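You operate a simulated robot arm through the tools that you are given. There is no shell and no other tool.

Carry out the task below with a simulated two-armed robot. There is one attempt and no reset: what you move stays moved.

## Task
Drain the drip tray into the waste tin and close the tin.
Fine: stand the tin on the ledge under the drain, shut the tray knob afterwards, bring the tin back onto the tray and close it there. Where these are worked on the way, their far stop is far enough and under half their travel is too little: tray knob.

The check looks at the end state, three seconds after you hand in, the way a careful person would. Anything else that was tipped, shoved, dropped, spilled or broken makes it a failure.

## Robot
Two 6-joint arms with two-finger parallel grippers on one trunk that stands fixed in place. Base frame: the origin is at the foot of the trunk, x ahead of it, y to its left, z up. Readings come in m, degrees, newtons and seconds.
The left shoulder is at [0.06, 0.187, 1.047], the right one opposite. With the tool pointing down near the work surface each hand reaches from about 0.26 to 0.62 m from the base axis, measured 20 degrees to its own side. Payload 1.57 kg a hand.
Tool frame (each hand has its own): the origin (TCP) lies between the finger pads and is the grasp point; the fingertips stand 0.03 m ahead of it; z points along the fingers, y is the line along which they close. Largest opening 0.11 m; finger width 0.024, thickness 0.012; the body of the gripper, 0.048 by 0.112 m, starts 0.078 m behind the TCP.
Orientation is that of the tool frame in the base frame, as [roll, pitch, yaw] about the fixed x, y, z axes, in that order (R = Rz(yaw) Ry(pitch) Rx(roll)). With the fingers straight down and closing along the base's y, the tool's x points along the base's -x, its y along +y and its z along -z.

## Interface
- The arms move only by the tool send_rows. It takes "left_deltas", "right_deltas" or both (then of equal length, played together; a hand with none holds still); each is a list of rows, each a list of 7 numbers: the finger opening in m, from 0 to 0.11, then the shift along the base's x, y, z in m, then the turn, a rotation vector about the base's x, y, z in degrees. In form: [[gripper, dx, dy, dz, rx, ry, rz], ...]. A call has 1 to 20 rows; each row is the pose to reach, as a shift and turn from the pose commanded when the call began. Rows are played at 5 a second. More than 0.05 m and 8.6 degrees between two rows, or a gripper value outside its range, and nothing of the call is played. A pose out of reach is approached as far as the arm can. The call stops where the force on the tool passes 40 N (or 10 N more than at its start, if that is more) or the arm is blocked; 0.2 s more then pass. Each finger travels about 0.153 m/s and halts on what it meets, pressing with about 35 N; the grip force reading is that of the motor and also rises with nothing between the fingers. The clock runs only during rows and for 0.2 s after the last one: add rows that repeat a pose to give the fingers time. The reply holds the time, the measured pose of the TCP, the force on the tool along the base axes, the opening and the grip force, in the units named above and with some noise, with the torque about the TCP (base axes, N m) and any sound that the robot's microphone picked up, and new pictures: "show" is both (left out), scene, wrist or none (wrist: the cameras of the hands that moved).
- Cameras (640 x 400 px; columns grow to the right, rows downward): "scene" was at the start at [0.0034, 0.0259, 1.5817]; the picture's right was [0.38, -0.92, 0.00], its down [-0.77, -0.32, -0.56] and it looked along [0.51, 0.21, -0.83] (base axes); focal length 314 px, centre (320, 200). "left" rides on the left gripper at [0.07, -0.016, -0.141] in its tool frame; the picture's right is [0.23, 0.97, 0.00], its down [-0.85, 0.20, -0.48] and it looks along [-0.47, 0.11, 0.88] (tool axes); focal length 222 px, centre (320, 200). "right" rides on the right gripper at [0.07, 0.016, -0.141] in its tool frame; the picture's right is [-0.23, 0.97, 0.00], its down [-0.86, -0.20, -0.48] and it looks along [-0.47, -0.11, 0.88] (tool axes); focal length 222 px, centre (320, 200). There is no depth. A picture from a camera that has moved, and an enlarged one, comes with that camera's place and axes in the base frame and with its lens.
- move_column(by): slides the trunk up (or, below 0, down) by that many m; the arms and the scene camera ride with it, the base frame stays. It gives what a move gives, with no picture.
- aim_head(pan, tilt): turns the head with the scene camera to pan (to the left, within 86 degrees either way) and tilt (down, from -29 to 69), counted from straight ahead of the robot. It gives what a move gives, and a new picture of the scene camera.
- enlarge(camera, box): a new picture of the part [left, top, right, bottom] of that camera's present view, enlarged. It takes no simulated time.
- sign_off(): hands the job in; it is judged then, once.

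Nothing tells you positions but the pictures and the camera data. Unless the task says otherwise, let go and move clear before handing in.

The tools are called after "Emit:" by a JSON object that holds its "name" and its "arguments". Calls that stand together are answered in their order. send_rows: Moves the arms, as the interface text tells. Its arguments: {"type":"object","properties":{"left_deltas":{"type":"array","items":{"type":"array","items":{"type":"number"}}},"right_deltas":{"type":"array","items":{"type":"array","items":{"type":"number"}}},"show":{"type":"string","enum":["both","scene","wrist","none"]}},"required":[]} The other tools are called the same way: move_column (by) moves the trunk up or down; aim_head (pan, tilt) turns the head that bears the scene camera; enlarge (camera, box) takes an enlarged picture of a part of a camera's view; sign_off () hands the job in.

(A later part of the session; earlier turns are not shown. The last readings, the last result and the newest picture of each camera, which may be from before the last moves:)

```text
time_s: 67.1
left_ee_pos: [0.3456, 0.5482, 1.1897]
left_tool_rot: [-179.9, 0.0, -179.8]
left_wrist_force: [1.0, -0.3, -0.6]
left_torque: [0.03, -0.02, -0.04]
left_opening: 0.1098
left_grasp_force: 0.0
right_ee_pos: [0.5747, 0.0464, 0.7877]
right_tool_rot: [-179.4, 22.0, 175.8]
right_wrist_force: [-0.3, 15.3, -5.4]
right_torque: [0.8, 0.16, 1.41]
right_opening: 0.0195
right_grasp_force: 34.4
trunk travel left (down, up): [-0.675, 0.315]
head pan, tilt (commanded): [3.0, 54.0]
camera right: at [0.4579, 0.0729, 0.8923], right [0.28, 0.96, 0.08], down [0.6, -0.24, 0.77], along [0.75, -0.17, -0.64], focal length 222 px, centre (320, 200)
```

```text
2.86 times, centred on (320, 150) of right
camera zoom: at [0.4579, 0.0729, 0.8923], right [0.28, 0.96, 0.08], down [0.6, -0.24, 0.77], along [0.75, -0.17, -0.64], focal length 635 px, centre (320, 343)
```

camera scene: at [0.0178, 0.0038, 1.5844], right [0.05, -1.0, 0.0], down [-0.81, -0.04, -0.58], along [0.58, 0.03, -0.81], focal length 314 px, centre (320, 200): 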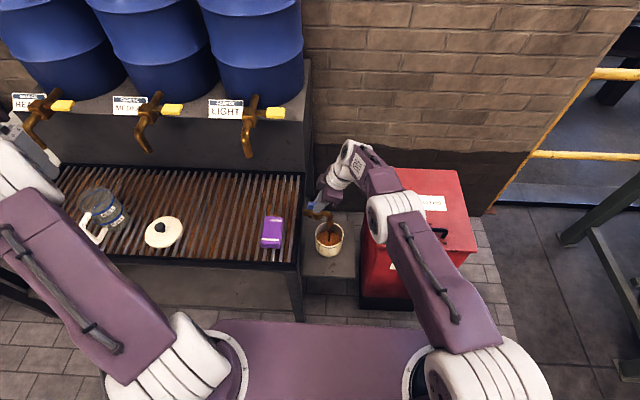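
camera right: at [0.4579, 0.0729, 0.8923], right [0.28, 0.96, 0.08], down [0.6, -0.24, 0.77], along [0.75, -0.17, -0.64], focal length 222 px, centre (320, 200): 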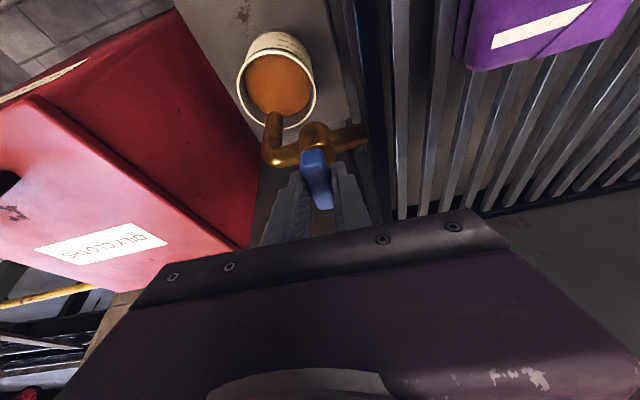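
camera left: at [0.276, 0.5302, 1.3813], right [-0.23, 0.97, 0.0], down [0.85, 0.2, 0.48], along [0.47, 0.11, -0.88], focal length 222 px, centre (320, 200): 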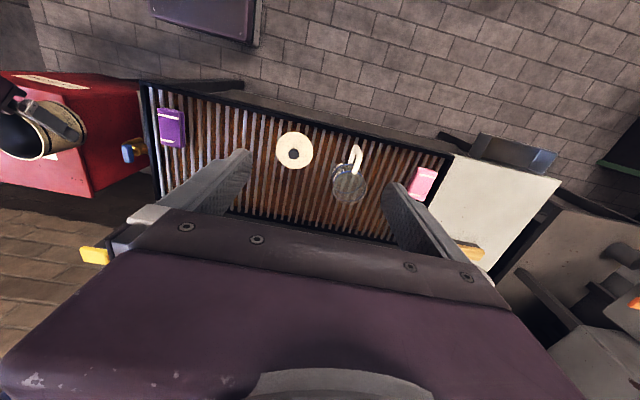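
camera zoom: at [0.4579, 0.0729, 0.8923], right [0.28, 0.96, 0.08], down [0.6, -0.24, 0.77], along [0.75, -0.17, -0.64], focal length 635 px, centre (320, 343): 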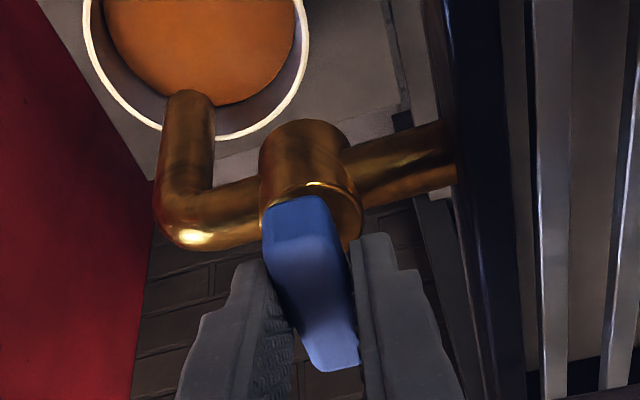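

Torque rose to 1.4 N·m with the hand past zero, so the lever is against its closed stop. I'll open the fingers and lift straight up off it.

Emit:
{"name": "send_rows", "arguments": {"right_deltas": [[0.02, 0, 0, 0, 0, 0, 1], [0.03, 0, -0.0015, 0, 0, 0, 3], [0.045, 0, -0.002, 0, 0, 0, 4], [0.05, 0, -0.002, 0, 0, 0, 4], [0.05, 0, -0.002, 0.02, 0, 0, 4], [0.05, 0, -0.002, 0.04, 0, 0, 4], [0.05, -0.005, -0.002, 0.06, 0, 0, 4], [0.05, -0.015, -0.004, 0.09, 0, 0, 4], [0.05, -0.03, -0.02, 0.12, 0, 0, 4], [0.05, -0.03, -0.02, 0.12, 0, 0, 4]], "show": "both"}}

Emit:
{"name": "enlarge", "arguments": {"camera": "right", "box": [220, 40, 420, 200]}}

Emit:
{"name": "enlarge", "arguments": {"camera": "scene", "box": [260, 170, 400, 280]}}

```text
time_s: 69.3
left_ee_pos: [0.3451, 0.5474, 1.1913]
left_tool_rot: [180.0, 0.1, -179.7]
left_wrist_force: [0.4, -0.6, 0.0]
left_torque: [-0.01, 0.01, 0.02]
left_opening: 0.1101
left_grasp_force: 0.2
right_ee_pos: [0.5453, 0.0241, 0.9097]
right_tool_rot: [-179.4, 22.2, 179.8]
right_wrist_force: [1.6, -0.8, -1.0]
right_torque: [0.01, -0.01, 0.03]
right_opening: 0.0501
right_grasp_force: 0.0
trunk travel left (down, up): [-0.675, 0.315]
head pan, tilt (commanded): [3.0, 54.0]
camera scene: at [0.0117, 0.0033, 1.5844], right [0.05, -1.0, 0.0], down [-0.81, -0.04, -0.59], along [0.59, 0.03, -0.81], focal length 314 px, centre (320, 200)
camera right: at [0.4277, 0.0433, 1.0133], right [0.22, 0.97, 0.08], down [0.61, -0.2, 0.77], along [0.76, -0.12, -0.64], focal length 222 px, centre (320, 200)
```

scene: 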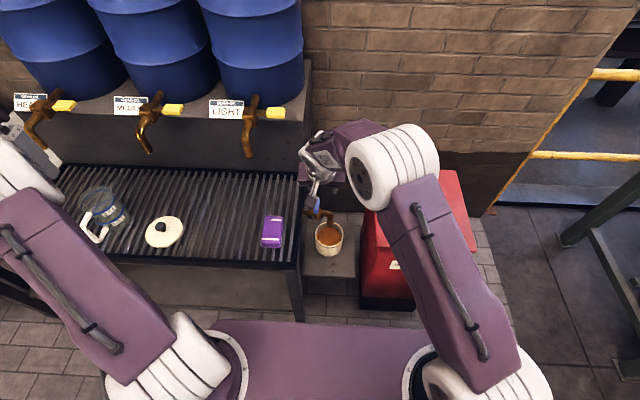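
right: 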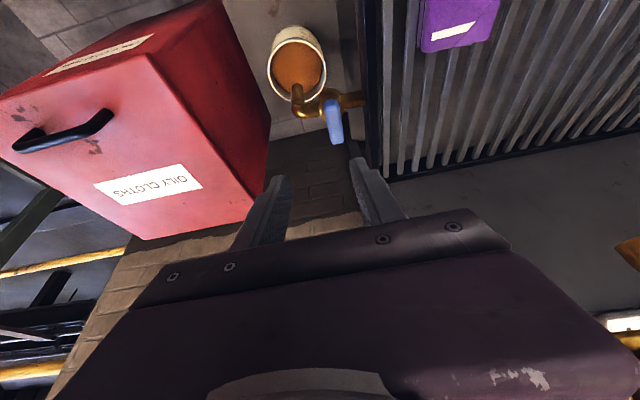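

```text
2.50 times, centred on (320, 120) of right
camera zoom: at [0.4277, 0.0433, 1.0133], right [0.22, 0.97, 0.08], down [0.61, -0.2, 0.77], along [0.76, -0.12, -0.64], focal length 555 px, centre (320, 400)
```

zoom: 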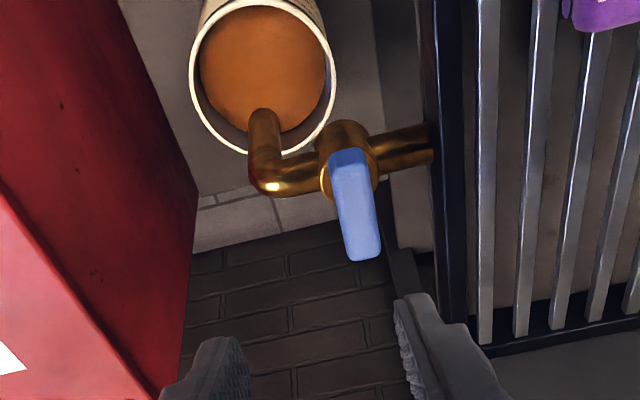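

```text
3.64 times, centred on (330, 225) of scene
camera zoom: at [0.0117, 0.0033, 1.5844], right [0.05, -1.0, 0.0], down [-0.81, -0.04, -0.59], along [0.59, 0.03, -0.81], focal length 1142 px, centre (284, 109)
```

zoom: 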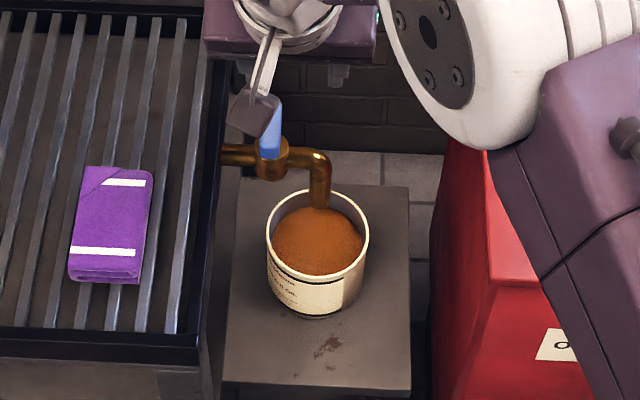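

The knob is shut with the lever back at its starting angle, the tray is dry, and the tin is about 70% full with its rim just under the spout. Now I'll go back to the 45° hand tilt at the stand-off spot in front of the ledge, ready to regrasp the tin.

Emit:
{"name": "send_rows", "arguments": {"right_deltas": [[0.05, -0.015, -0.007, 0.0, 0, -5, 0], [0.06, -0.03, -0.014, 0, 0, -10, 0], [0.08, -0.045, -0.02, 0, 0, -15, 0], [0.1, -0.05, -0.025, -0.01, 0, -20, 0], [0.11, -0.052, -0.025, -0.025, 0, -22.8, 0], [0.11, -0.052, -0.025, -0.045, 0, -22.8, 0], [0.11, -0.052, -0.025, -0.06, 0, -22.8, 0], [0.11, -0.052, -0.025, -0.06, 0, -22.8, 0]], "show": "both"}}

```text
time_s: 71.1
left_ee_pos: [0.3455, 0.5479, 1.1908]
left_tool_rot: [-179.9, 0.1, -179.8]
left_wrist_force: [0.5, 0.4, 0.7]
left_torque: [0.01, 0.03, 0.01]
left_opening: 0.1099
left_grasp_force: 0.1
right_ee_pos: [0.4946, 0.0001, 0.8489]
right_tool_rot: [-179.2, 44.7, 180.0]
right_wrist_force: [0.2, -0.8, 1.0]
right_torque: [-0.02, 0.04, -0.01]
right_opening: 0.1099
right_grasp_force: 0.2
trunk travel left (down, up): [-0.675, 0.315]
head pan, tilt (commanded): [3.0, 54.0]
camera scene: at [0.0107, 0.0028, 1.5844], right [0.05, -1.0, 0.0], down [-0.81, -0.04, -0.59], along [0.59, 0.03, -0.81], focal length 314 px, centre (320, 200)
camera right: at [0.3447, 0.0195, 0.8992], right [0.17, 0.97, 0.15], down [0.27, -0.19, 0.94], along [0.95, -0.12, -0.29], focal length 222 px, centre (320, 200)
```

scene: 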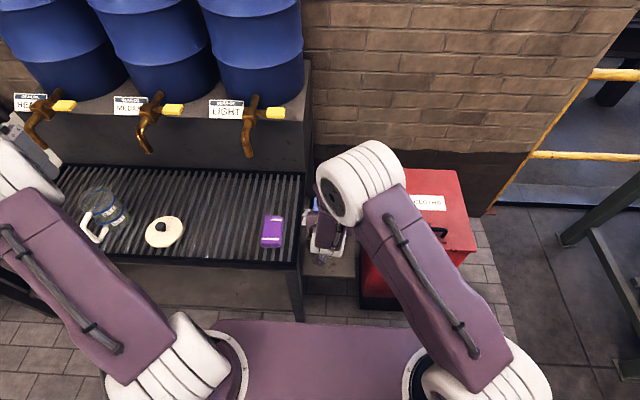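
right: 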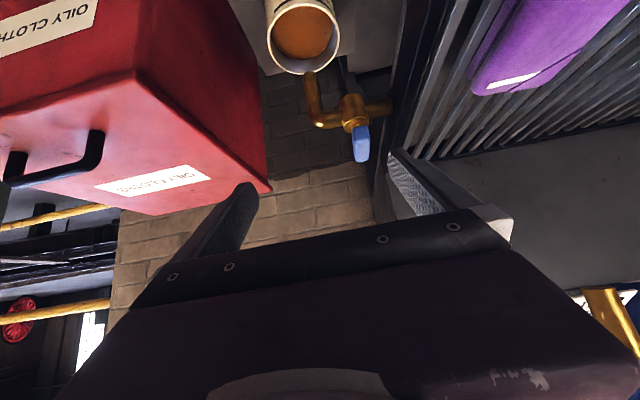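

Emit:
{"name": "move_column", "arguments": {"by": -0.28}}

Emit:
{"name": "enlarge", "arguments": {"camera": "right", "box": [200, 20, 440, 220]}}

Emit:
{"name": "enlarge", "arguments": {"camera": "scene", "box": [260, 60, 440, 200]}}

```text
time_s: 73.9
left_ee_pos: [0.3458, 0.5469, 0.9125]
left_tool_rot: [-179.9, 0.0, -179.9]
left_wrist_force: [1.2, 0.1, -0.2]
left_torque: [-0.04, -0.02, 0.02]
left_opening: 0.1098
left_grasp_force: 0.0
right_ee_pos: [0.4935, 0.0002, 0.5696]
right_tool_rot: [-179.1, 44.7, 179.9]
right_wrist_force: [0.5, 0.4, 0.4]
right_torque: [0.02, -0.04, -0.02]
right_opening: 0.1099
right_grasp_force: 0.0
trunk travel left (down, up): [-0.395, 0.595]
head pan, tilt (commanded): [3.0, 54.0]
```

```text
2.00 times, centred on (320, 120) of right
camera zoom: at [0.3448, 0.0194, 0.6194], right [0.17, 0.97, 0.15], down [0.27, -0.19, 0.94], along [0.95, -0.12, -0.29], focal length 444 px, centre (320, 360)
```

zoom: 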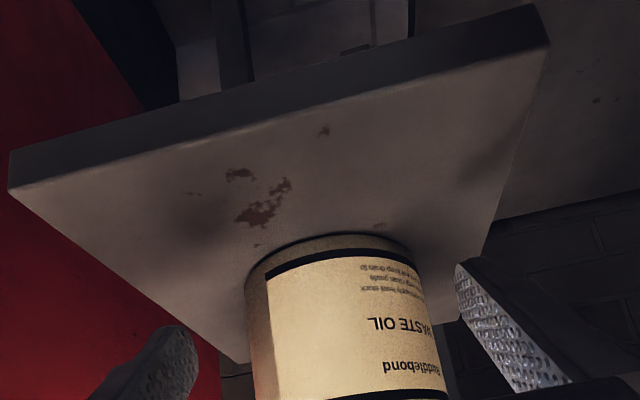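

```text
2.86 times, centred on (350, 130) of scene
camera zoom: at [0.0108, 0.0027, 1.3045], right [0.05, -1.0, 0.0], down [-0.81, -0.04, -0.59], along [0.59, 0.03, -0.81], focal length 898 px, centre (234, 400)
```

zoom: 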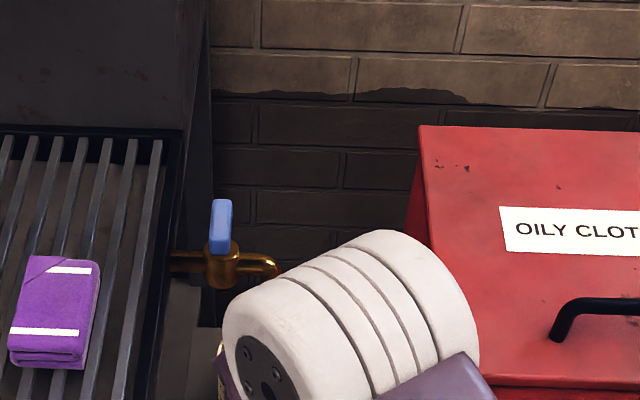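

The tin is about 4 mm to the left of my centreline. I'll correct that, lower to grasp height, and slide forward around it slowly.

Emit:
{"name": "send_rows", "arguments": {"right_deltas": [[0.11, 0, 0.002, -0.005, 0.3, 0, 0.3], [0.11, 0, 0.0035, -0.0095, 0.6, 0, 0.6], [0.11, 0.01, 0.0035, -0.0095, 0.6, 0, 0.6], [0.11, 0.02, 0.0035, -0.0095, 0.6, 0, 0.6], [0.11, 0.03, 0.0035, -0.0095, 0.6, 0, 0.6], [0.11, 0.03, 0.0035, -0.0095, 0.6, 0, 0.6]], "show": "none"}}

Emit:
{"name": "enlarge", "arguments": {"camera": "right", "box": [200, 40, 440, 240]}}

```text
time_s: 75.3
left_ee_pos: [0.3447, 0.5471, 0.9118]
left_tool_rot: [180.0, 0.0, -179.8]
left_wrist_force: [0.0, -0.1, 0.2]
left_torque: [0.0, -0.02, 0.01]
left_opening: 0.1102
left_grasp_force: 0.0
right_ee_pos: [0.5249, 0.0031, 0.5595]
right_tool_rot: [-179.9, 44.7, 180.0]
right_wrist_force: [0.5, -0.3, -0.5]
right_torque: [0.02, 0.05, 0.0]
right_opening: 0.1099
right_grasp_force: 0.0
right hand out of reach, approached as far as the arm can: row 2
trunk travel left (down, up): [-0.395, 0.595]
head pan, tilt (commanded): [3.0, 54.0]
```

```text
2.00 times, centred on (320, 140) of right
camera zoom: at [0.3756, 0.0213, 0.6101], right [0.16, 0.97, 0.16], down [0.27, -0.2, 0.94], along [0.95, -0.11, -0.3], focal length 444 px, centre (320, 320)
```

zoom: 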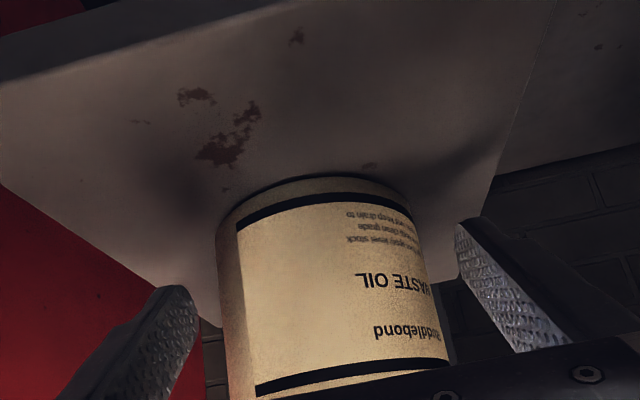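

Emit:
{"name": "send_rows", "arguments": {"right_deltas": [[0.11, 0.008, -0.001, 0, 0, 0, 0], [0.11, 0.016, -0.001, 0, 0, 0, 0], [0.11, 0.024, -0.001, 0, 0, 0, 0], [0.11, 0.032, -0.001, 0, 0, 0, 0], [0.11, 0.04, -0.001, 0, 0, 0, 0], [0.11, 0.046, -0.001, 0, 0, 0, 0], [0.11, 0.046, -0.001, 0, 0, 0, 0]], "show": "wrist"}}

Emit:
{"name": "enlarge", "arguments": {"camera": "right", "box": [200, 60, 440, 240]}}

Emit:
{"name": "enlarge", "arguments": {"camera": "scene", "box": [260, 80, 420, 200]}}

```text
time_s: 76.9
left_ee_pos: [0.3461, 0.5457, 0.9109]
left_tool_rot: [-180.0, 0.1, -179.9]
left_wrist_force: [0.0, -0.1, -0.8]
left_torque: [0.01, -0.02, 0.0]
left_opening: 0.1099
left_grasp_force: 0.1
right_ee_pos: [0.5703, 0.0028, 0.5595]
right_tool_rot: [-179.8, 44.7, 179.9]
right_wrist_force: [0.4, -0.5, 0.2]
right_torque: [0.01, -0.01, 0.03]
right_opening: 0.1101
right_grasp_force: 0.2
trunk travel left (down, up): [-0.395, 0.595]
head pan, tilt (commanded): [3.0, 54.0]
camera right: at [0.421, 0.0196, 0.6094], right [0.16, 0.97, 0.16], down [0.27, -0.2, 0.94], along [0.95, -0.11, -0.3], focal length 222 px, centre (320, 200)
```

right: 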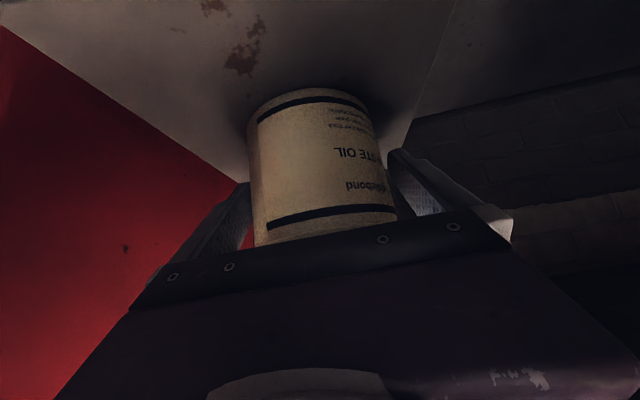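

```text
2.22 times, centred on (320, 150) of right
camera zoom: at [0.421, 0.0196, 0.6094], right [0.16, 0.97, 0.16], down [0.27, -0.2, 0.94], along [0.95, -0.11, -0.3], focal length 494 px, centre (320, 311)
```

zoom: 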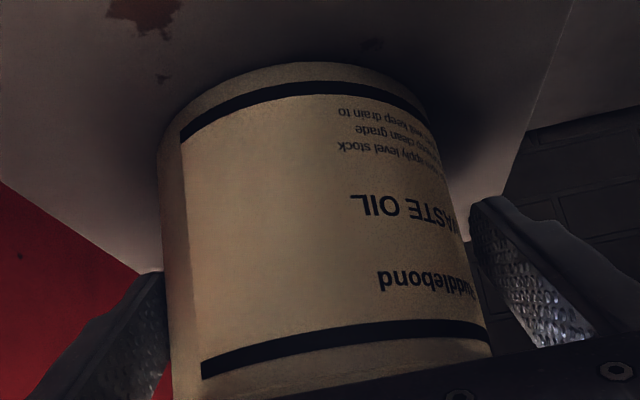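

```text
3.33 times, centred on (340, 140) of scene
camera zoom: at [0.0109, 0.0028, 1.3044], right [0.05, -1.0, 0.0], down [-0.81, -0.04, -0.59], along [0.59, 0.03, -0.81], focal length 1047 px, centre (253, 400)
```

zoom: 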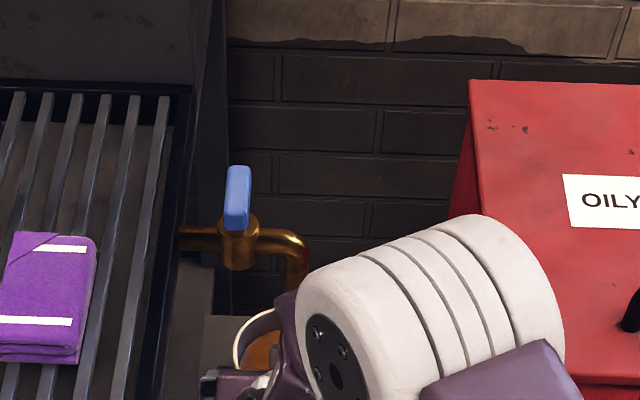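

Emit:
{"name": "send_rows", "arguments": {"right_deltas": [[0.11, 0, -0.0015, 0, 0, 0, 0], [0.107, 0, -0.002, 0, 0, 0, 0], [0.105, 0, -0.002, 0, 0, 0, 0], [0.103, 0, -0.002, 0, 0, 0, 0], [0.101, 0, -0.002, 0, 0, 0, 0], [0.099, 0, -0.002, 0, 0, 0, 0], [0.09, 0, -0.002, 0, 0, 0, 0], [0.08, 0, -0.002, 0, 0, 0, 0], [0.08, 0, -0.002, 0, 0, 0, 0], [0.08, 0, -0.002, 0, 0, 0, 0]], "show": "none"}}

Emit:
{"name": "enlarge", "arguments": {"camera": "right", "box": [200, 60, 440, 240]}}

```text
time_s: 79.1
left_ee_pos: [0.3463, 0.5465, 0.9114]
left_tool_rot: [180.0, 0.0, -179.9]
left_wrist_force: [0.5, 0.4, -0.1]
left_torque: [0.03, -0.03, -0.01]
left_opening: 0.1101
left_grasp_force: 0.1
right_ee_pos: [0.5697, 0.0002, 0.5596]
right_tool_rot: [-180.0, 44.7, 179.9]
right_wrist_force: [0.4, -1.2, 1.0]
right_torque: [0.13, -0.01, 0.01]
right_opening: 0.0992
right_grasp_force: 34.7
trunk travel left (down, up): [-0.395, 0.595]
head pan, tilt (commanded): [3.0, 54.0]
```

```text
2.22 times, centred on (320, 150) of right
camera zoom: at [0.4205, 0.0179, 0.6097], right [0.16, 0.97, 0.16], down [0.27, -0.2, 0.94], along [0.95, -0.11, -0.3], focal length 494 px, centre (320, 311)
```

zoom: 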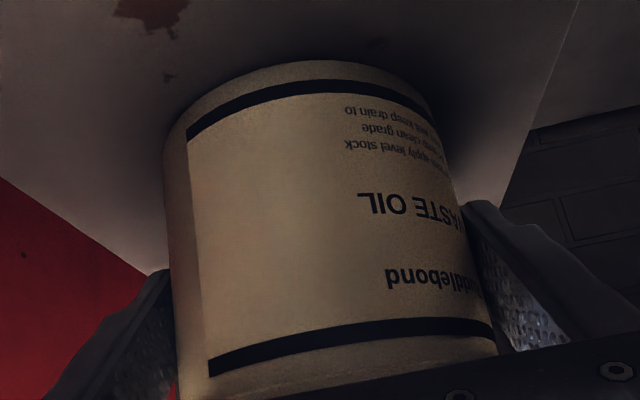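

Gripped (0.099 m). Now a gentle 1 cm lift, then a slow straight pull out from under the spout.

Emit:
{"name": "send_rows", "arguments": {"right_deltas": [[0.08, 0, 0, 0.002, 0, 0, 0], [0.08, 0, 0, 0.005, 0, 0, 0], [0.08, 0, 0, 0.008, 0, 0, 0], [0.08, 0, 0, 0.01, 0, 0, 0], [0.08, 0, 0, 0.01, 0, 0, 0]], "show": "none"}}

Emit:
{"name": "enlarge", "arguments": {"camera": "right", "box": [200, 60, 440, 240]}}

```text
time_s: 80.3
left_ee_pos: [0.3435, 0.5473, 0.9109]
left_tool_rot: [-180.0, -0.1, -179.9]
left_wrist_force: [0.1, -0.7, 0.0]
left_torque: [0.0, 0.04, 0.01]
left_opening: 0.1102
left_grasp_force: 0.1
right_ee_pos: [0.5697, 0.001, 0.5684]
right_tool_rot: [-179.9, 44.6, 180.0]
right_wrist_force: [-0.5, -0.6, -4.5]
right_torque: [-0.01, 0.08, -0.01]
right_opening: 0.0991
right_grasp_force: 35.1
trunk travel left (down, up): [-0.395, 0.595]
head pan, tilt (commanded): [3.0, 54.0]
```

```text
2.22 times, centred on (320, 150) of right
camera zoom: at [0.4205, 0.0179, 0.6194], right [0.16, 0.97, 0.16], down [0.27, -0.2, 0.94], along [0.95, -0.11, -0.3], focal length 494 px, centre (320, 311)
```

zoom: 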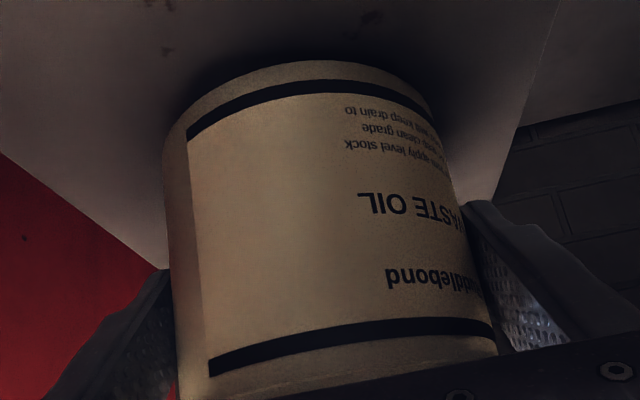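

Emit:
{"name": "send_rows", "arguments": {"right_deltas": [[0.08, -0.002, 0, 0, 0, 0, 0], [0.08, -0.006, 0, 0, 0, 0, 0], [0.08, -0.011, 0, 0, 0, 0, 0], [0.08, -0.017, 0, 0, 0, 0, 0], [0.08, -0.023, 0, 0, 0, 0, 0], [0.08, -0.029, 0, 0, 0, 0, 0], [0.08, -0.035, -0.001, 0, 0, 0, 0], [0.08, -0.041, -0.001, 0, 0, 0, 0], [0.08, -0.047, -0.002, 0, 0, 0, 0], [0.08, -0.053, -0.002, 0, 0, 0, 0], [0.08, -0.058, -0.003, 0, 0, 0, 0], [0.08, -0.063, -0.003, 0, 0, 0, 0], [0.08, -0.067, -0.003, 0, 0, 0, 0], [0.08, -0.07, -0.003, 0, 0, 0, 0], [0.08, -0.072, -0.003, 0, 0, 0, 0], [0.08, -0.072, -0.003, 0, 0, 0, 0]], "show": "both"}}

Emit:
{"name": "enlarge", "arguments": {"camera": "right", "box": [200, 20, 440, 220]}}

```text
time_s: 83.7
left_ee_pos: [0.3451, 0.546, 0.9123]
left_tool_rot: [180.0, -0.1, -179.9]
left_wrist_force: [-0.1, -0.5, 0.0]
left_torque: [0.01, -0.01, 0.02]
left_opening: 0.1102
left_grasp_force: 0.2
right_ee_pos: [0.4995, -0.0021, 0.5696]
right_tool_rot: [-179.4, 44.5, -179.7]
right_wrist_force: [0.2, -0.4, -5.1]
right_torque: [-0.02, 0.05, -0.01]
right_opening: 0.0993
right_grasp_force: 35.2
trunk travel left (down, up): [-0.395, 0.595]
head pan, tilt (commanded): [3.0, 54.0]
camera scene: at [0.0117, 0.0028, 1.3044], right [0.05, -1.0, 0.0], down [-0.81, -0.04, -0.59], along [0.59, 0.03, -0.81], focal length 314 px, centre (320, 200)
camera right: at [0.35, 0.0162, 0.6202], right [0.17, 0.97, 0.15], down [0.27, -0.19, 0.94], along [0.95, -0.11, -0.3], focal length 222 px, centre (320, 200)
```

scene: 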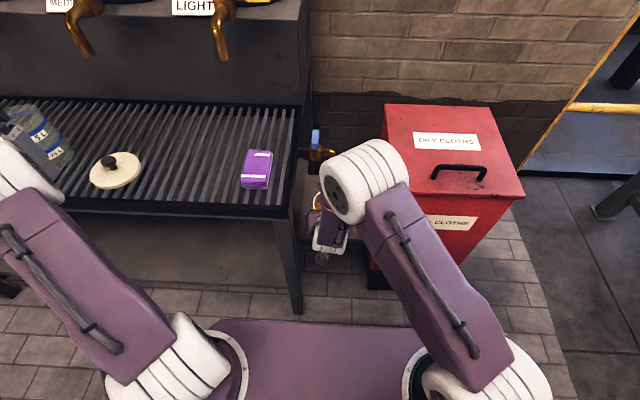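
right: 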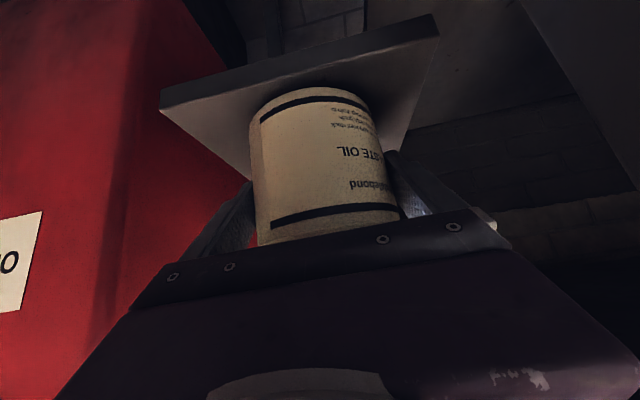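

```text
2.00 times, centred on (320, 120) of right
camera zoom: at [0.35, 0.0162, 0.6202], right [0.17, 0.97, 0.15], down [0.27, -0.19, 0.94], along [0.95, -0.11, -0.3], focal length 444 px, centre (320, 360)
```

zoom: 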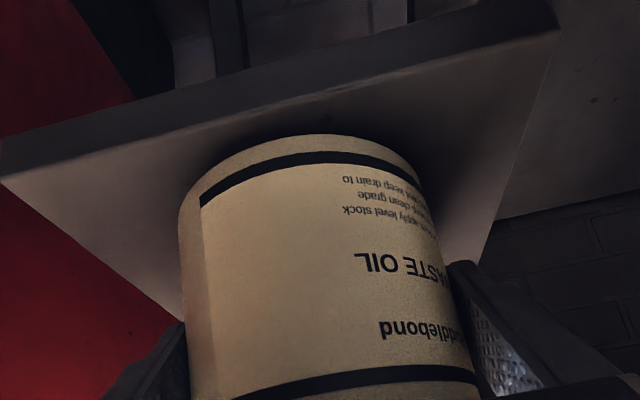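

The tin is clear of the spout. I'll pull back 5 mm more for margin, then raise the trunk to lift it above the tray level.

Emit:
{"name": "send_rows", "arguments": {"right_deltas": [[0.08, -0.002, 0, 0, 0, 0, 0], [0.08, -0.004, 0, 0, 0, 0, 0], [0.08, -0.005, 0, 0, 0, 0, 0], [0.08, -0.005, 0, 0, 0, 0, 0]], "show": "none"}}

Emit:
{"name": "move_column", "arguments": {"by": 0.08}}

Emit:
{"name": "enlarge", "arguments": {"camera": "right", "box": [200, 0, 440, 220]}}

Emit:
{"name": "enlarge", "arguments": {"camera": "scene", "box": [260, 80, 420, 240]}}

```text
time_s: 84.7
left_ee_pos: [0.3454, 0.5472, 0.9107]
left_tool_rot: [-179.9, 0.0, -179.9]
left_wrist_force: [-0.2, -0.4, 0.1]
left_torque: [0.0, -0.02, 0.01]
left_opening: 0.1098
left_grasp_force: 0.1
right_ee_pos: [0.4973, -0.0004, 0.5692]
right_tool_rot: [-179.3, 44.5, -179.8]
right_wrist_force: [0.0, 0.2, -6.2]
right_torque: [-0.01, 0.05, -0.01]
right_opening: 0.0989
right_grasp_force: 35.1
right hand out of reach, approached as far as the arm can: row 2, 3, 4
trunk travel left (down, up): [-0.395, 0.595]
head pan, tilt (commanded): [3.0, 54.0]
```

```text
time_s: 85.9
left_ee_pos: [0.3451, 0.5458, 0.9913]
left_tool_rot: [-179.9, 0.1, -180.0]
left_wrist_force: [0.6, -0.9, 0.6]
left_torque: [0.0, 0.0, 0.0]
left_opening: 0.11
left_grasp_force: 0.0
right_ee_pos: [0.4961, -0.0012, 0.6506]
right_tool_rot: [-179.3, 44.5, -179.8]
right_wrist_force: [0.3, -0.9, -6.2]
right_torque: [-0.01, 0.07, -0.01]
right_opening: 0.099
right_grasp_force: 34.5
trunk travel left (down, up): [-0.475, 0.515]
head pan, tilt (commanded): [3.0, 54.0]
```

```text
1.82 times, centred on (320, 110) of right
camera zoom: at [0.3476, 0.0177, 0.701], right [0.17, 0.97, 0.15], down [0.27, -0.19, 0.94], along [0.95, -0.11, -0.3], focal length 404 px, centre (320, 364)
```

zoom: 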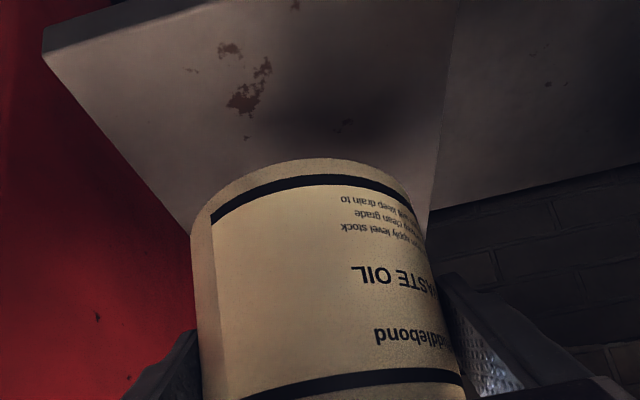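

```text
2.50 times, centred on (340, 160) of scene
camera zoom: at [0.012, 0.0029, 1.3844], right [0.05, -1.0, 0.0], down [-0.81, -0.04, -0.59], along [0.59, 0.03, -0.81], focal length 785 px, centre (270, 300)
```

zoom: 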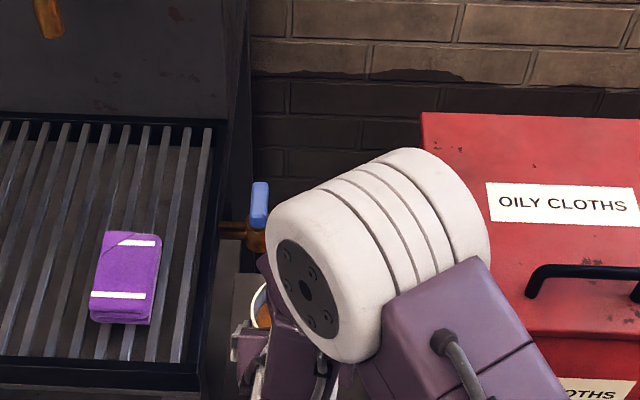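

No contact. I'll raise further to carrying height.

Emit:
{"name": "move_column", "arguments": {"by": 0.26}}

Emit:
{"name": "enlarge", "arguments": {"camera": "right", "box": [200, 0, 440, 220]}}

Emit:
{"name": "enlarge", "arguments": {"camera": "left", "box": [0, 60, 320, 260]}}

```text
time_s: 88.5
left_ee_pos: [0.3454, 0.5461, 1.2508]
left_tool_rot: [-179.9, 0.0, -179.9]
left_wrist_force: [0.5, -0.8, -0.8]
left_torque: [0.02, -0.01, 0.01]
left_opening: 0.1099
left_grasp_force: 0.0
right_ee_pos: [0.4972, -0.0015, 0.9094]
right_tool_rot: [-179.3, 44.5, -179.8]
right_wrist_force: [0.1, -0.1, -5.7]
right_torque: [0.02, 0.08, 0.0]
right_opening: 0.0989
right_grasp_force: 35.3
trunk travel left (down, up): [-0.735, 0.255]
head pan, tilt (commanded): [3.0, 54.0]
```

```text
1.82 times, centred on (320, 110) of right
camera zoom: at [0.3478, 0.0177, 0.961], right [0.17, 0.97, 0.15], down [0.27, -0.19, 0.94], along [0.95, -0.11, -0.3], focal length 404 px, centre (320, 364)
```

zoom: 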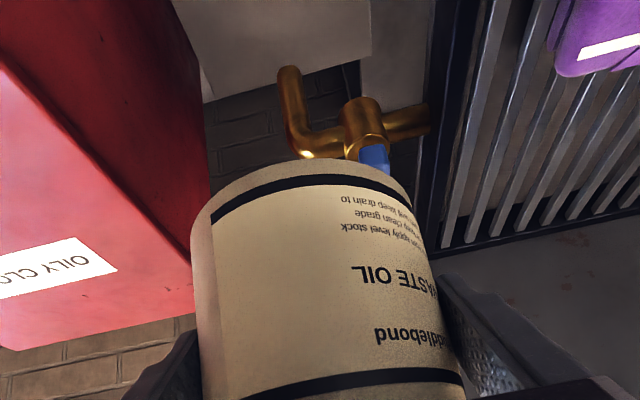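

```text
2.00 times, centred on (160, 160) of left
camera zoom: at [0.2758, 0.5306, 1.3912], right [-0.23, 0.97, 0.0], down [0.85, 0.2, 0.48], along [0.47, 0.11, -0.88], focal length 444 px, centre (640, 280)
```

zoom: 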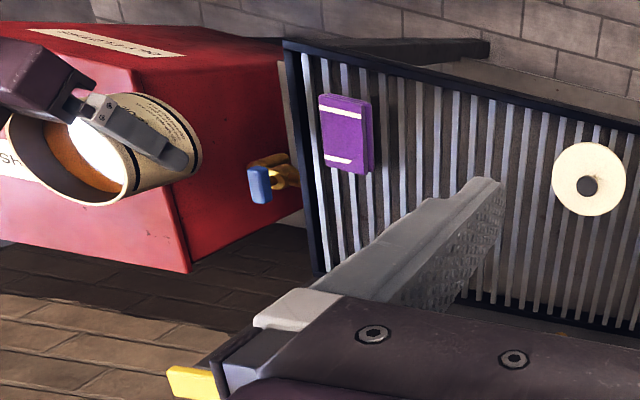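

The tin hangs level, its oil well below the rim. I'll carry it slowly over to a clear spot on the tray, between the book and the lid at about (0.46, 0.30), turning the hand as it goes.

Emit:
{"name": "send_rows", "arguments": {"right_deltas": [[0.08, -0.0004, 0.003, 0, 0, 0, 0.4], [0.08, -0.0012, 0.0089, 0, 0, 0, 1.1], [0.08, -0.0023, 0.0178, 0, 0, 0, 2.3], [0.08, -0.0039, 0.0297, 0, 0, 0, 3.8], [0.08, -0.0059, 0.0445, 0, 0, 0, 5.7], [0.08, -0.0082, 0.0623, 0, 0, 0, 8], [0.08, -0.0105, 0.0801, 0, 0, 0, 10.3], [0.08, -0.0129, 0.0978, 0, 0, 0, 12.5], [0.08, -0.0152, 0.1156, 0, 0, 0, 14.8], [0.08, -0.0176, 0.1334, 0, 0, 0, 17.1], [0.08, -0.0199, 0.1512, 0, 0, 0, 19.4], [0.08, -0.0222, 0.169, 0, 0, 0, 21.7], [0.08, -0.0246, 0.1868, 0, 0, 0, 23.9], [0.08, -0.0269, 0.2046, 0, 0, 0, 26.2], [0.08, -0.0293, 0.2224, 0, 0, 0, 28.5], [0.08, -0.0316, 0.2402, 0, 0, 0, 30.8], [0.08, -0.0339, 0.258, 0, 0, 0, 33.1], [0.08, -0.0359, 0.2728, 0, 0, 0, 35], [0.08, -0.0374, 0.2846, 0, 0, 0, 36.5], [0.08, -0.039, 0.2965, 0, 0, 0, 38]], "show": "both"}}

Emit:
{"name": "enlarge", "arguments": {"camera": "right", "box": [160, 0, 480, 220]}}

Emit:
{"name": "enlarge", "arguments": {"camera": "left", "box": [60, 60, 380, 260]}}

```text
time_s: 92.7
left_ee_pos: [0.3455, 0.5463, 1.251]
left_tool_rot: [-179.9, 0.0, -179.9]
left_wrist_force: [0.5, -0.2, 0.0]
left_torque: [0.02, 0.02, 0.02]
left_opening: 0.11
left_grasp_force: 0.2
right_ee_pos: [0.4579, 0.2968, 0.909]
right_tool_rot: [-179.3, 44.5, -141.7]
right_wrist_force: [0.1, 0.0, -5.9]
right_torque: [-0.07, 0.06, 0.01]
right_opening: 0.0989
right_grasp_force: 34.7
trunk travel left (down, up): [-0.735, 0.255]
head pan, tilt (commanded): [3.0, 54.0]
camera scene: at [0.0119, 0.0038, 1.6444], right [0.05, -1.0, 0.0], down [-0.81, -0.04, -0.59], along [0.59, 0.03, -0.81], focal length 314 px, centre (320, 200)
camera right: at [0.3297, 0.2191, 0.9606], right [-0.47, 0.87, 0.15], down [0.34, 0.02, 0.94], along [0.82, 0.49, -0.3], focal length 222 px, centre (320, 200)
```

scene: 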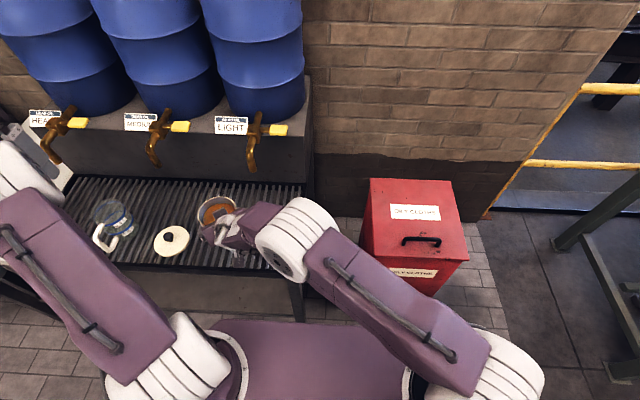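
right: 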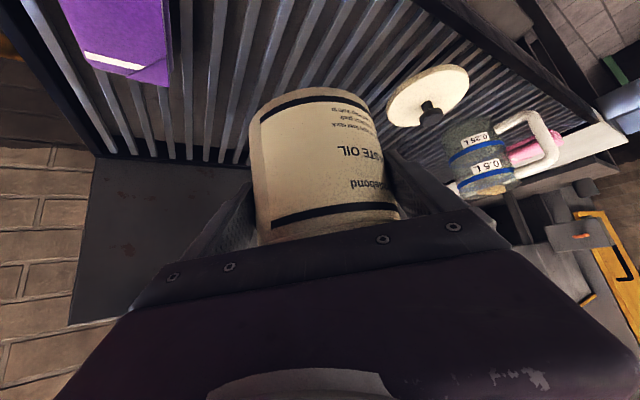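

```text
1.82 times, centred on (320, 110) of right
camera zoom: at [0.3297, 0.2191, 0.9606], right [-0.47, 0.87, 0.15], down [0.34, 0.02, 0.94], along [0.82, 0.49, -0.3], focal length 404 px, centre (320, 364)
```

zoom: 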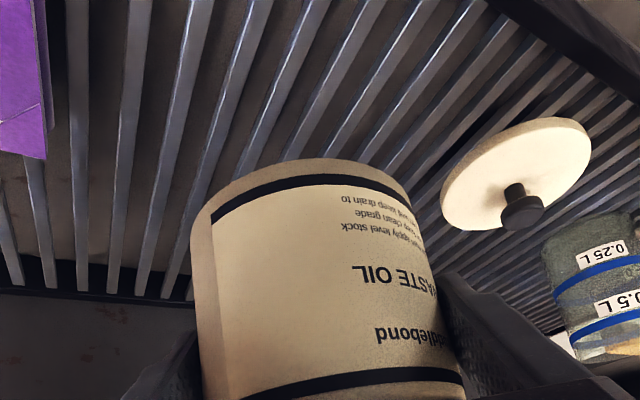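

```text
2.00 times, centred on (220, 160) of left
camera zoom: at [0.2757, 0.5314, 1.3909], right [-0.23, 0.97, 0.0], down [0.85, 0.2, 0.48], along [0.47, 0.11, -0.88], focal length 444 px, centre (520, 280)
```

zoom: 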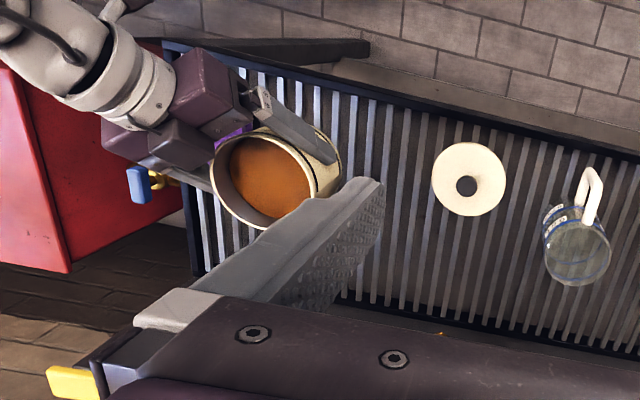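

The tin is over the clear spot. I'll lower the trunk to just above the slats.

Emit:
{"name": "move_column", "arguments": {"by": -0.083}}

Emit:
{"name": "enlarge", "arguments": {"camera": "right", "box": [160, 20, 480, 240]}}

```text
time_s: 93.9
left_ee_pos: [0.3448, 0.5474, 1.1665]
left_tool_rot: [180.0, -0.1, -179.8]
left_wrist_force: [0.1, -0.6, 0.6]
left_torque: [0.0, 0.02, 0.01]
left_opening: 0.1103
left_grasp_force: 0.1
right_ee_pos: [0.4582, 0.2944, 0.8265]
right_tool_rot: [-179.4, 44.5, -141.8]
right_wrist_force: [-0.4, 0.1, -5.5]
right_torque: [-0.03, 0.07, -0.02]
right_opening: 0.0989
right_grasp_force: 35.4
trunk travel left (down, up): [-0.652, 0.338]
head pan, tilt (commanded): [3.0, 54.0]
```

```text
1.82 times, centred on (320, 130) of right
camera zoom: at [0.3295, 0.2188, 0.8778], right [-0.47, 0.87, 0.15], down [0.33, 0.02, 0.94], along [0.82, 0.49, -0.3], focal length 404 px, centre (320, 327)
```

zoom: 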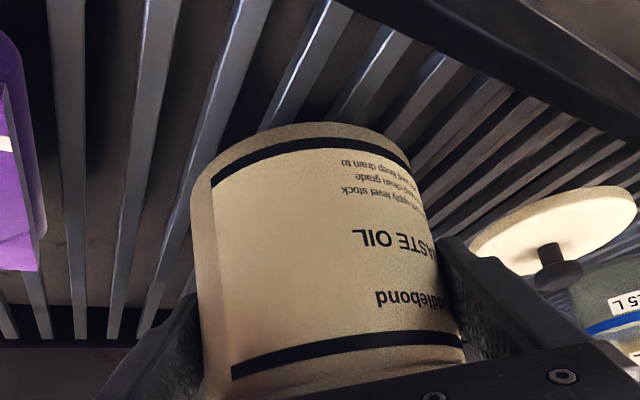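

Emit:
{"name": "send_rows", "arguments": {"right_deltas": [[0.08, 0, 0, -0.003, 0, 0, 0], [0.08, 0, 0, -0.006, 0, 0, 0], [0.08, 0, 0, -0.009, 0, 0, 0], [0.08, 0, 0, -0.012, 0, 0, 0], [0.08, 0, 0, -0.012, 0, 0, 0]], "show": "none"}}

```text
time_s: 95.1
left_ee_pos: [0.3461, 0.5479, 1.1687]
left_tool_rot: [-180.0, 0.0, -179.7]
left_wrist_force: [0.2, -0.3, 0.4]
left_torque: [-0.01, -0.02, 0.0]
left_opening: 0.11
left_grasp_force: 0.1
right_ee_pos: [0.4585, 0.296, 0.815]
right_tool_rot: [-179.3, 44.5, -141.8]
right_wrist_force: [0.1, -0.4, -5.1]
right_torque: [-0.07, 0.03, 0.0]
right_opening: 0.099
right_grasp_force: 35.4
trunk travel left (down, up): [-0.652, 0.338]
head pan, tilt (commanded): [3.0, 54.0]
```

Emit:
{"name": "send_rows", "arguments": {"right_deltas": [[0.08, 0, 0, -0.0015, 0, 0, 0], [0.08, 0, 0, -0.003, 0, 0, 0], [0.08, 0, 0, -0.003, 0, 0, 0]], "show": "none"}}

```text
time_s: 95.9
left_ee_pos: [0.3452, 0.5475, 1.168]
left_tool_rot: [-180.0, 0.0, -179.8]
left_wrist_force: [0.6, 0.2, -0.2]
left_torque: [-0.02, 0.04, -0.02]
left_opening: 0.1099
left_grasp_force: 0.1
right_ee_pos: [0.4585, 0.2955, 0.8123]
right_tool_rot: [-179.4, 44.5, -141.8]
right_wrist_force: [0.4, 1.2, -4.3]
right_torque: [0.09, 0.12, -0.01]
right_opening: 0.0988
right_grasp_force: 35.4
trunk travel left (down, up): [-0.652, 0.338]
head pan, tilt (commanded): [3.0, 54.0]
```

Emit:
{"name": "send_rows", "arguments": {"right_deltas": [[0.08, 0, 0, -0.001, 0, 0, 0], [0.08, 0, 0, -0.002, 0, 0, 0], [0.08, 0, 0, -0.002, 0, 0, 0]], "show": "none"}}

```text
time_s: 96.7
left_ee_pos: [0.345, 0.5454, 1.1696]
left_tool_rot: [179.9, 0.2, -179.8]
left_wrist_force: [0.0, 0.1, -0.2]
left_torque: [0.02, -0.02, -0.01]
left_opening: 0.1101
left_grasp_force: 0.0
right_ee_pos: [0.4575, 0.2945, 0.8119]
right_tool_rot: [-179.5, 44.7, -141.9]
right_wrist_force: [1.2, -2.2, 7.9]
right_torque: [0.41, 0.27, -0.01]
right_opening: 0.0987
right_grasp_force: 35.1
trunk travel left (down, up): [-0.652, 0.338]
head pan, tilt (commanded): [3.0, 54.0]
```

The tin rests on the slats. I'll open the fingers slowly.

Emit:
{"name": "send_rows", "arguments": {"right_deltas": [[0.09, 0, 0, 0.0005, 0, 0, 0], [0.099, 0, 0, 0.0005, 0, 0, 0], [0.102, 0, 0, 0.0005, 0, 0, 0], [0.105, 0, 0, 0.0005, 0, 0, 0], [0.108, 0, 0, 0.0005, 0, 0, 0], [0.11, 0, 0, 0.0005, 0, 0, 0], [0.11, 0, 0, 0.0005, 0, 0, 0]], "show": "both"}}

Emit:
{"name": "enlarge", "arguments": {"camera": "right", "box": [160, 20, 480, 240]}}

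Emit:
{"name": "enlarge", "arguments": {"camera": "left", "box": [60, 60, 380, 260]}}

```text
time_s: 98.3
left_ee_pos: [0.3454, 0.5461, 1.1703]
left_tool_rot: [-180.0, 0.0, -180.0]
left_wrist_force: [-0.4, -0.5, 0.1]
left_torque: [0.03, 0.03, -0.01]
left_opening: 0.1102
left_grasp_force: 0.0
right_ee_pos: [0.4574, 0.2962, 0.8106]
right_tool_rot: [-179.3, 44.6, -141.8]
right_wrist_force: [-0.4, 0.3, 0.1]
right_torque: [0.01, -0.02, -0.02]
right_opening: 0.1099
right_grasp_force: 0.1
trunk travel left (down, up): [-0.652, 0.338]
head pan, tilt (commanded): [3.0, 54.0]
camera scene: at [0.0109, 0.0029, 1.5614], right [0.05, -1.0, 0.0], down [-0.81, -0.04, -0.59], along [0.59, 0.03, -0.81], focal length 314 px, centre (320, 200)
camera right: at [0.3294, 0.2188, 0.8618], right [-0.47, 0.87, 0.15], down [0.33, 0.02, 0.94], along [0.82, 0.49, -0.3], focal length 222 px, centre (320, 200)
```

scene: 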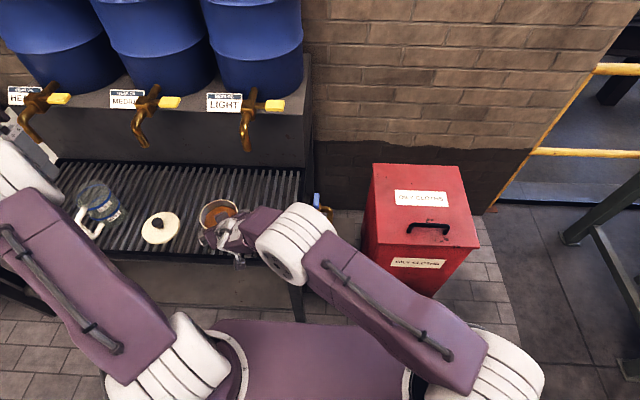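
right: 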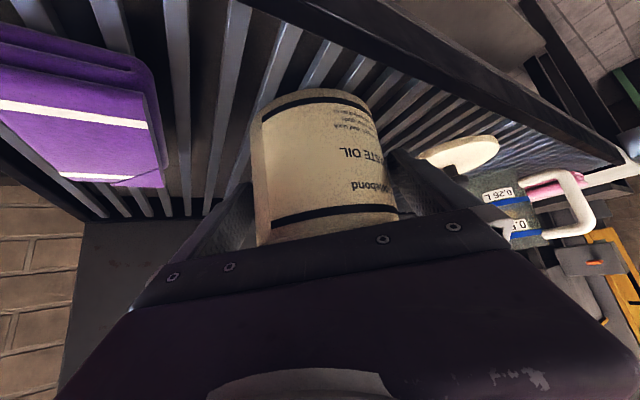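

```text
1.82 times, centred on (320, 130) of right
camera zoom: at [0.3294, 0.2188, 0.8618], right [-0.47, 0.87, 0.15], down [0.33, 0.02, 0.94], along [0.82, 0.49, -0.3], focal length 404 px, centre (320, 327)
```

zoom: 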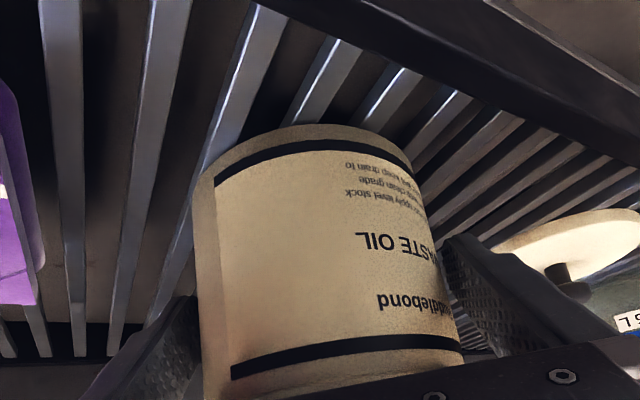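

```text
2.00 times, centred on (220, 160) of left
camera zoom: at [0.2749, 0.5307, 1.3084], right [-0.23, 0.97, 0.0], down [0.85, 0.2, 0.48], along [0.47, 0.11, -0.88], focal length 444 px, centre (520, 280)
```

zoom: 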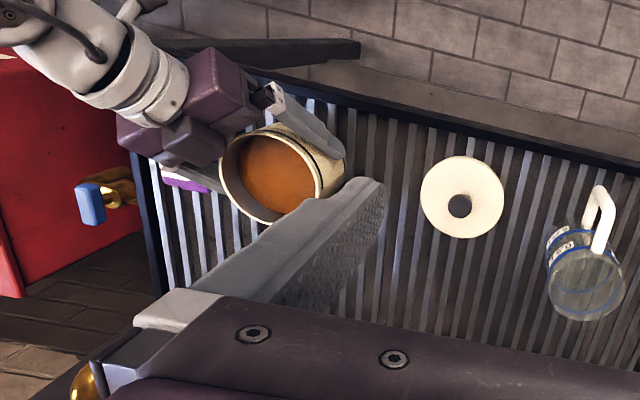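

The tin stands on the tray with oil in it and nothing spilled. I'll back the right hand straight out.

Emit:
{"name": "send_rows", "arguments": {"right_deltas": [[0.11, -0.006, -0.0047, 0, 0, 0, 0], [0.11, -0.014, -0.011, 0, 0, 0, 0], [0.11, -0.022, -0.0173, 0, 0, 0, 0], [0.11, -0.03, -0.0236, 0, 0, 0, 0], [0.11, -0.038, -0.03, 0, 0, 0, 0], [0.11, -0.046, -0.0362, 0.004, 0, 0, 0], [0.11, -0.054, -0.0425, 0.012, 0, 0, 0], [0.11, -0.062, -0.049, 0.024, 0, 0, 0], [0.11, -0.066, -0.053, 0.045, 0, 0, 0], [0.11, -0.066, -0.053, 0.07, 0, 0, 0], [0.11, -0.066, -0.053, 0.09, 0, 0, 0]], "show": "both"}}

Emit:
{"name": "enlarge", "arguments": {"camera": "right", "box": [220, 0, 540, 220]}}

```text
time_s: 100.7
left_ee_pos: [0.3445, 0.5457, 1.1678]
left_tool_rot: [-179.9, 0.1, -179.8]
left_wrist_force: [0.3, 0.2, -0.1]
left_torque: [-0.03, -0.01, 0.02]
left_opening: 0.1099
left_grasp_force: 0.1
right_ee_pos: [0.3907, 0.2418, 0.9018]
right_tool_rot: [-179.3, 44.5, -141.7]
right_wrist_force: [0.4, -0.5, -0.3]
right_torque: [-0.02, -0.01, -0.02]
right_opening: 0.1097
right_grasp_force: 0.0
trunk travel left (down, up): [-0.652, 0.338]
head pan, tilt (commanded): [3.0, 54.0]
camera scene: at [0.0107, 0.0025, 1.5614], right [0.05, -1.0, 0.0], down [-0.81, -0.04, -0.59], along [0.59, 0.03, -0.81], focal length 314 px, centre (320, 200)
camera right: at [0.2632, 0.1653, 0.9525], right [-0.47, 0.87, 0.15], down [0.33, 0.02, 0.94], along [0.82, 0.49, -0.3], focal length 222 px, centre (320, 200)
```

scene: 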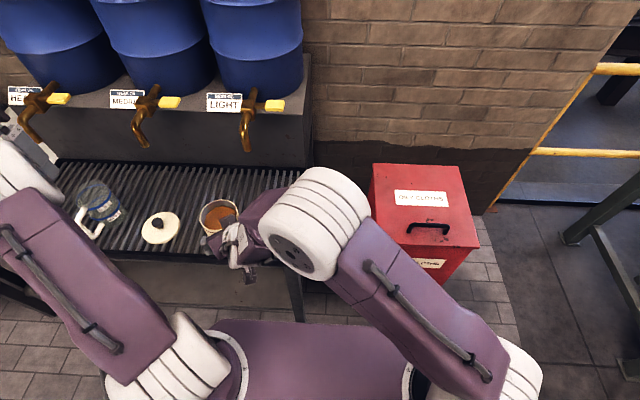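
right: 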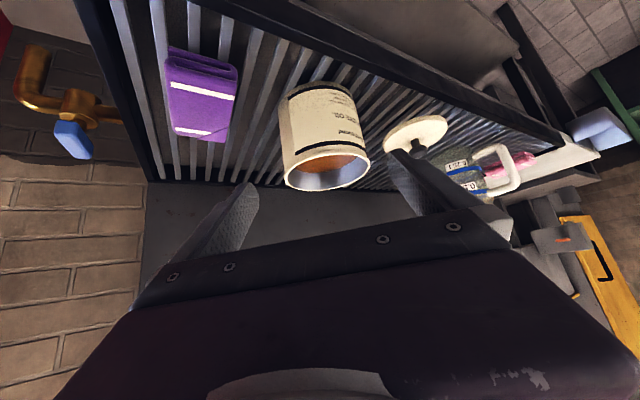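

```text
1.82 times, centred on (380, 110) of right
camera zoom: at [0.2632, 0.1653, 0.9525], right [-0.47, 0.87, 0.15], down [0.33, 0.02, 0.94], along [0.82, 0.49, -0.3], focal length 404 px, centre (211, 364)
```

zoom: 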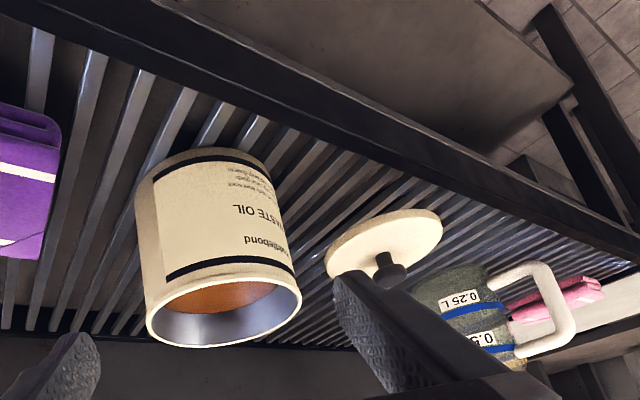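

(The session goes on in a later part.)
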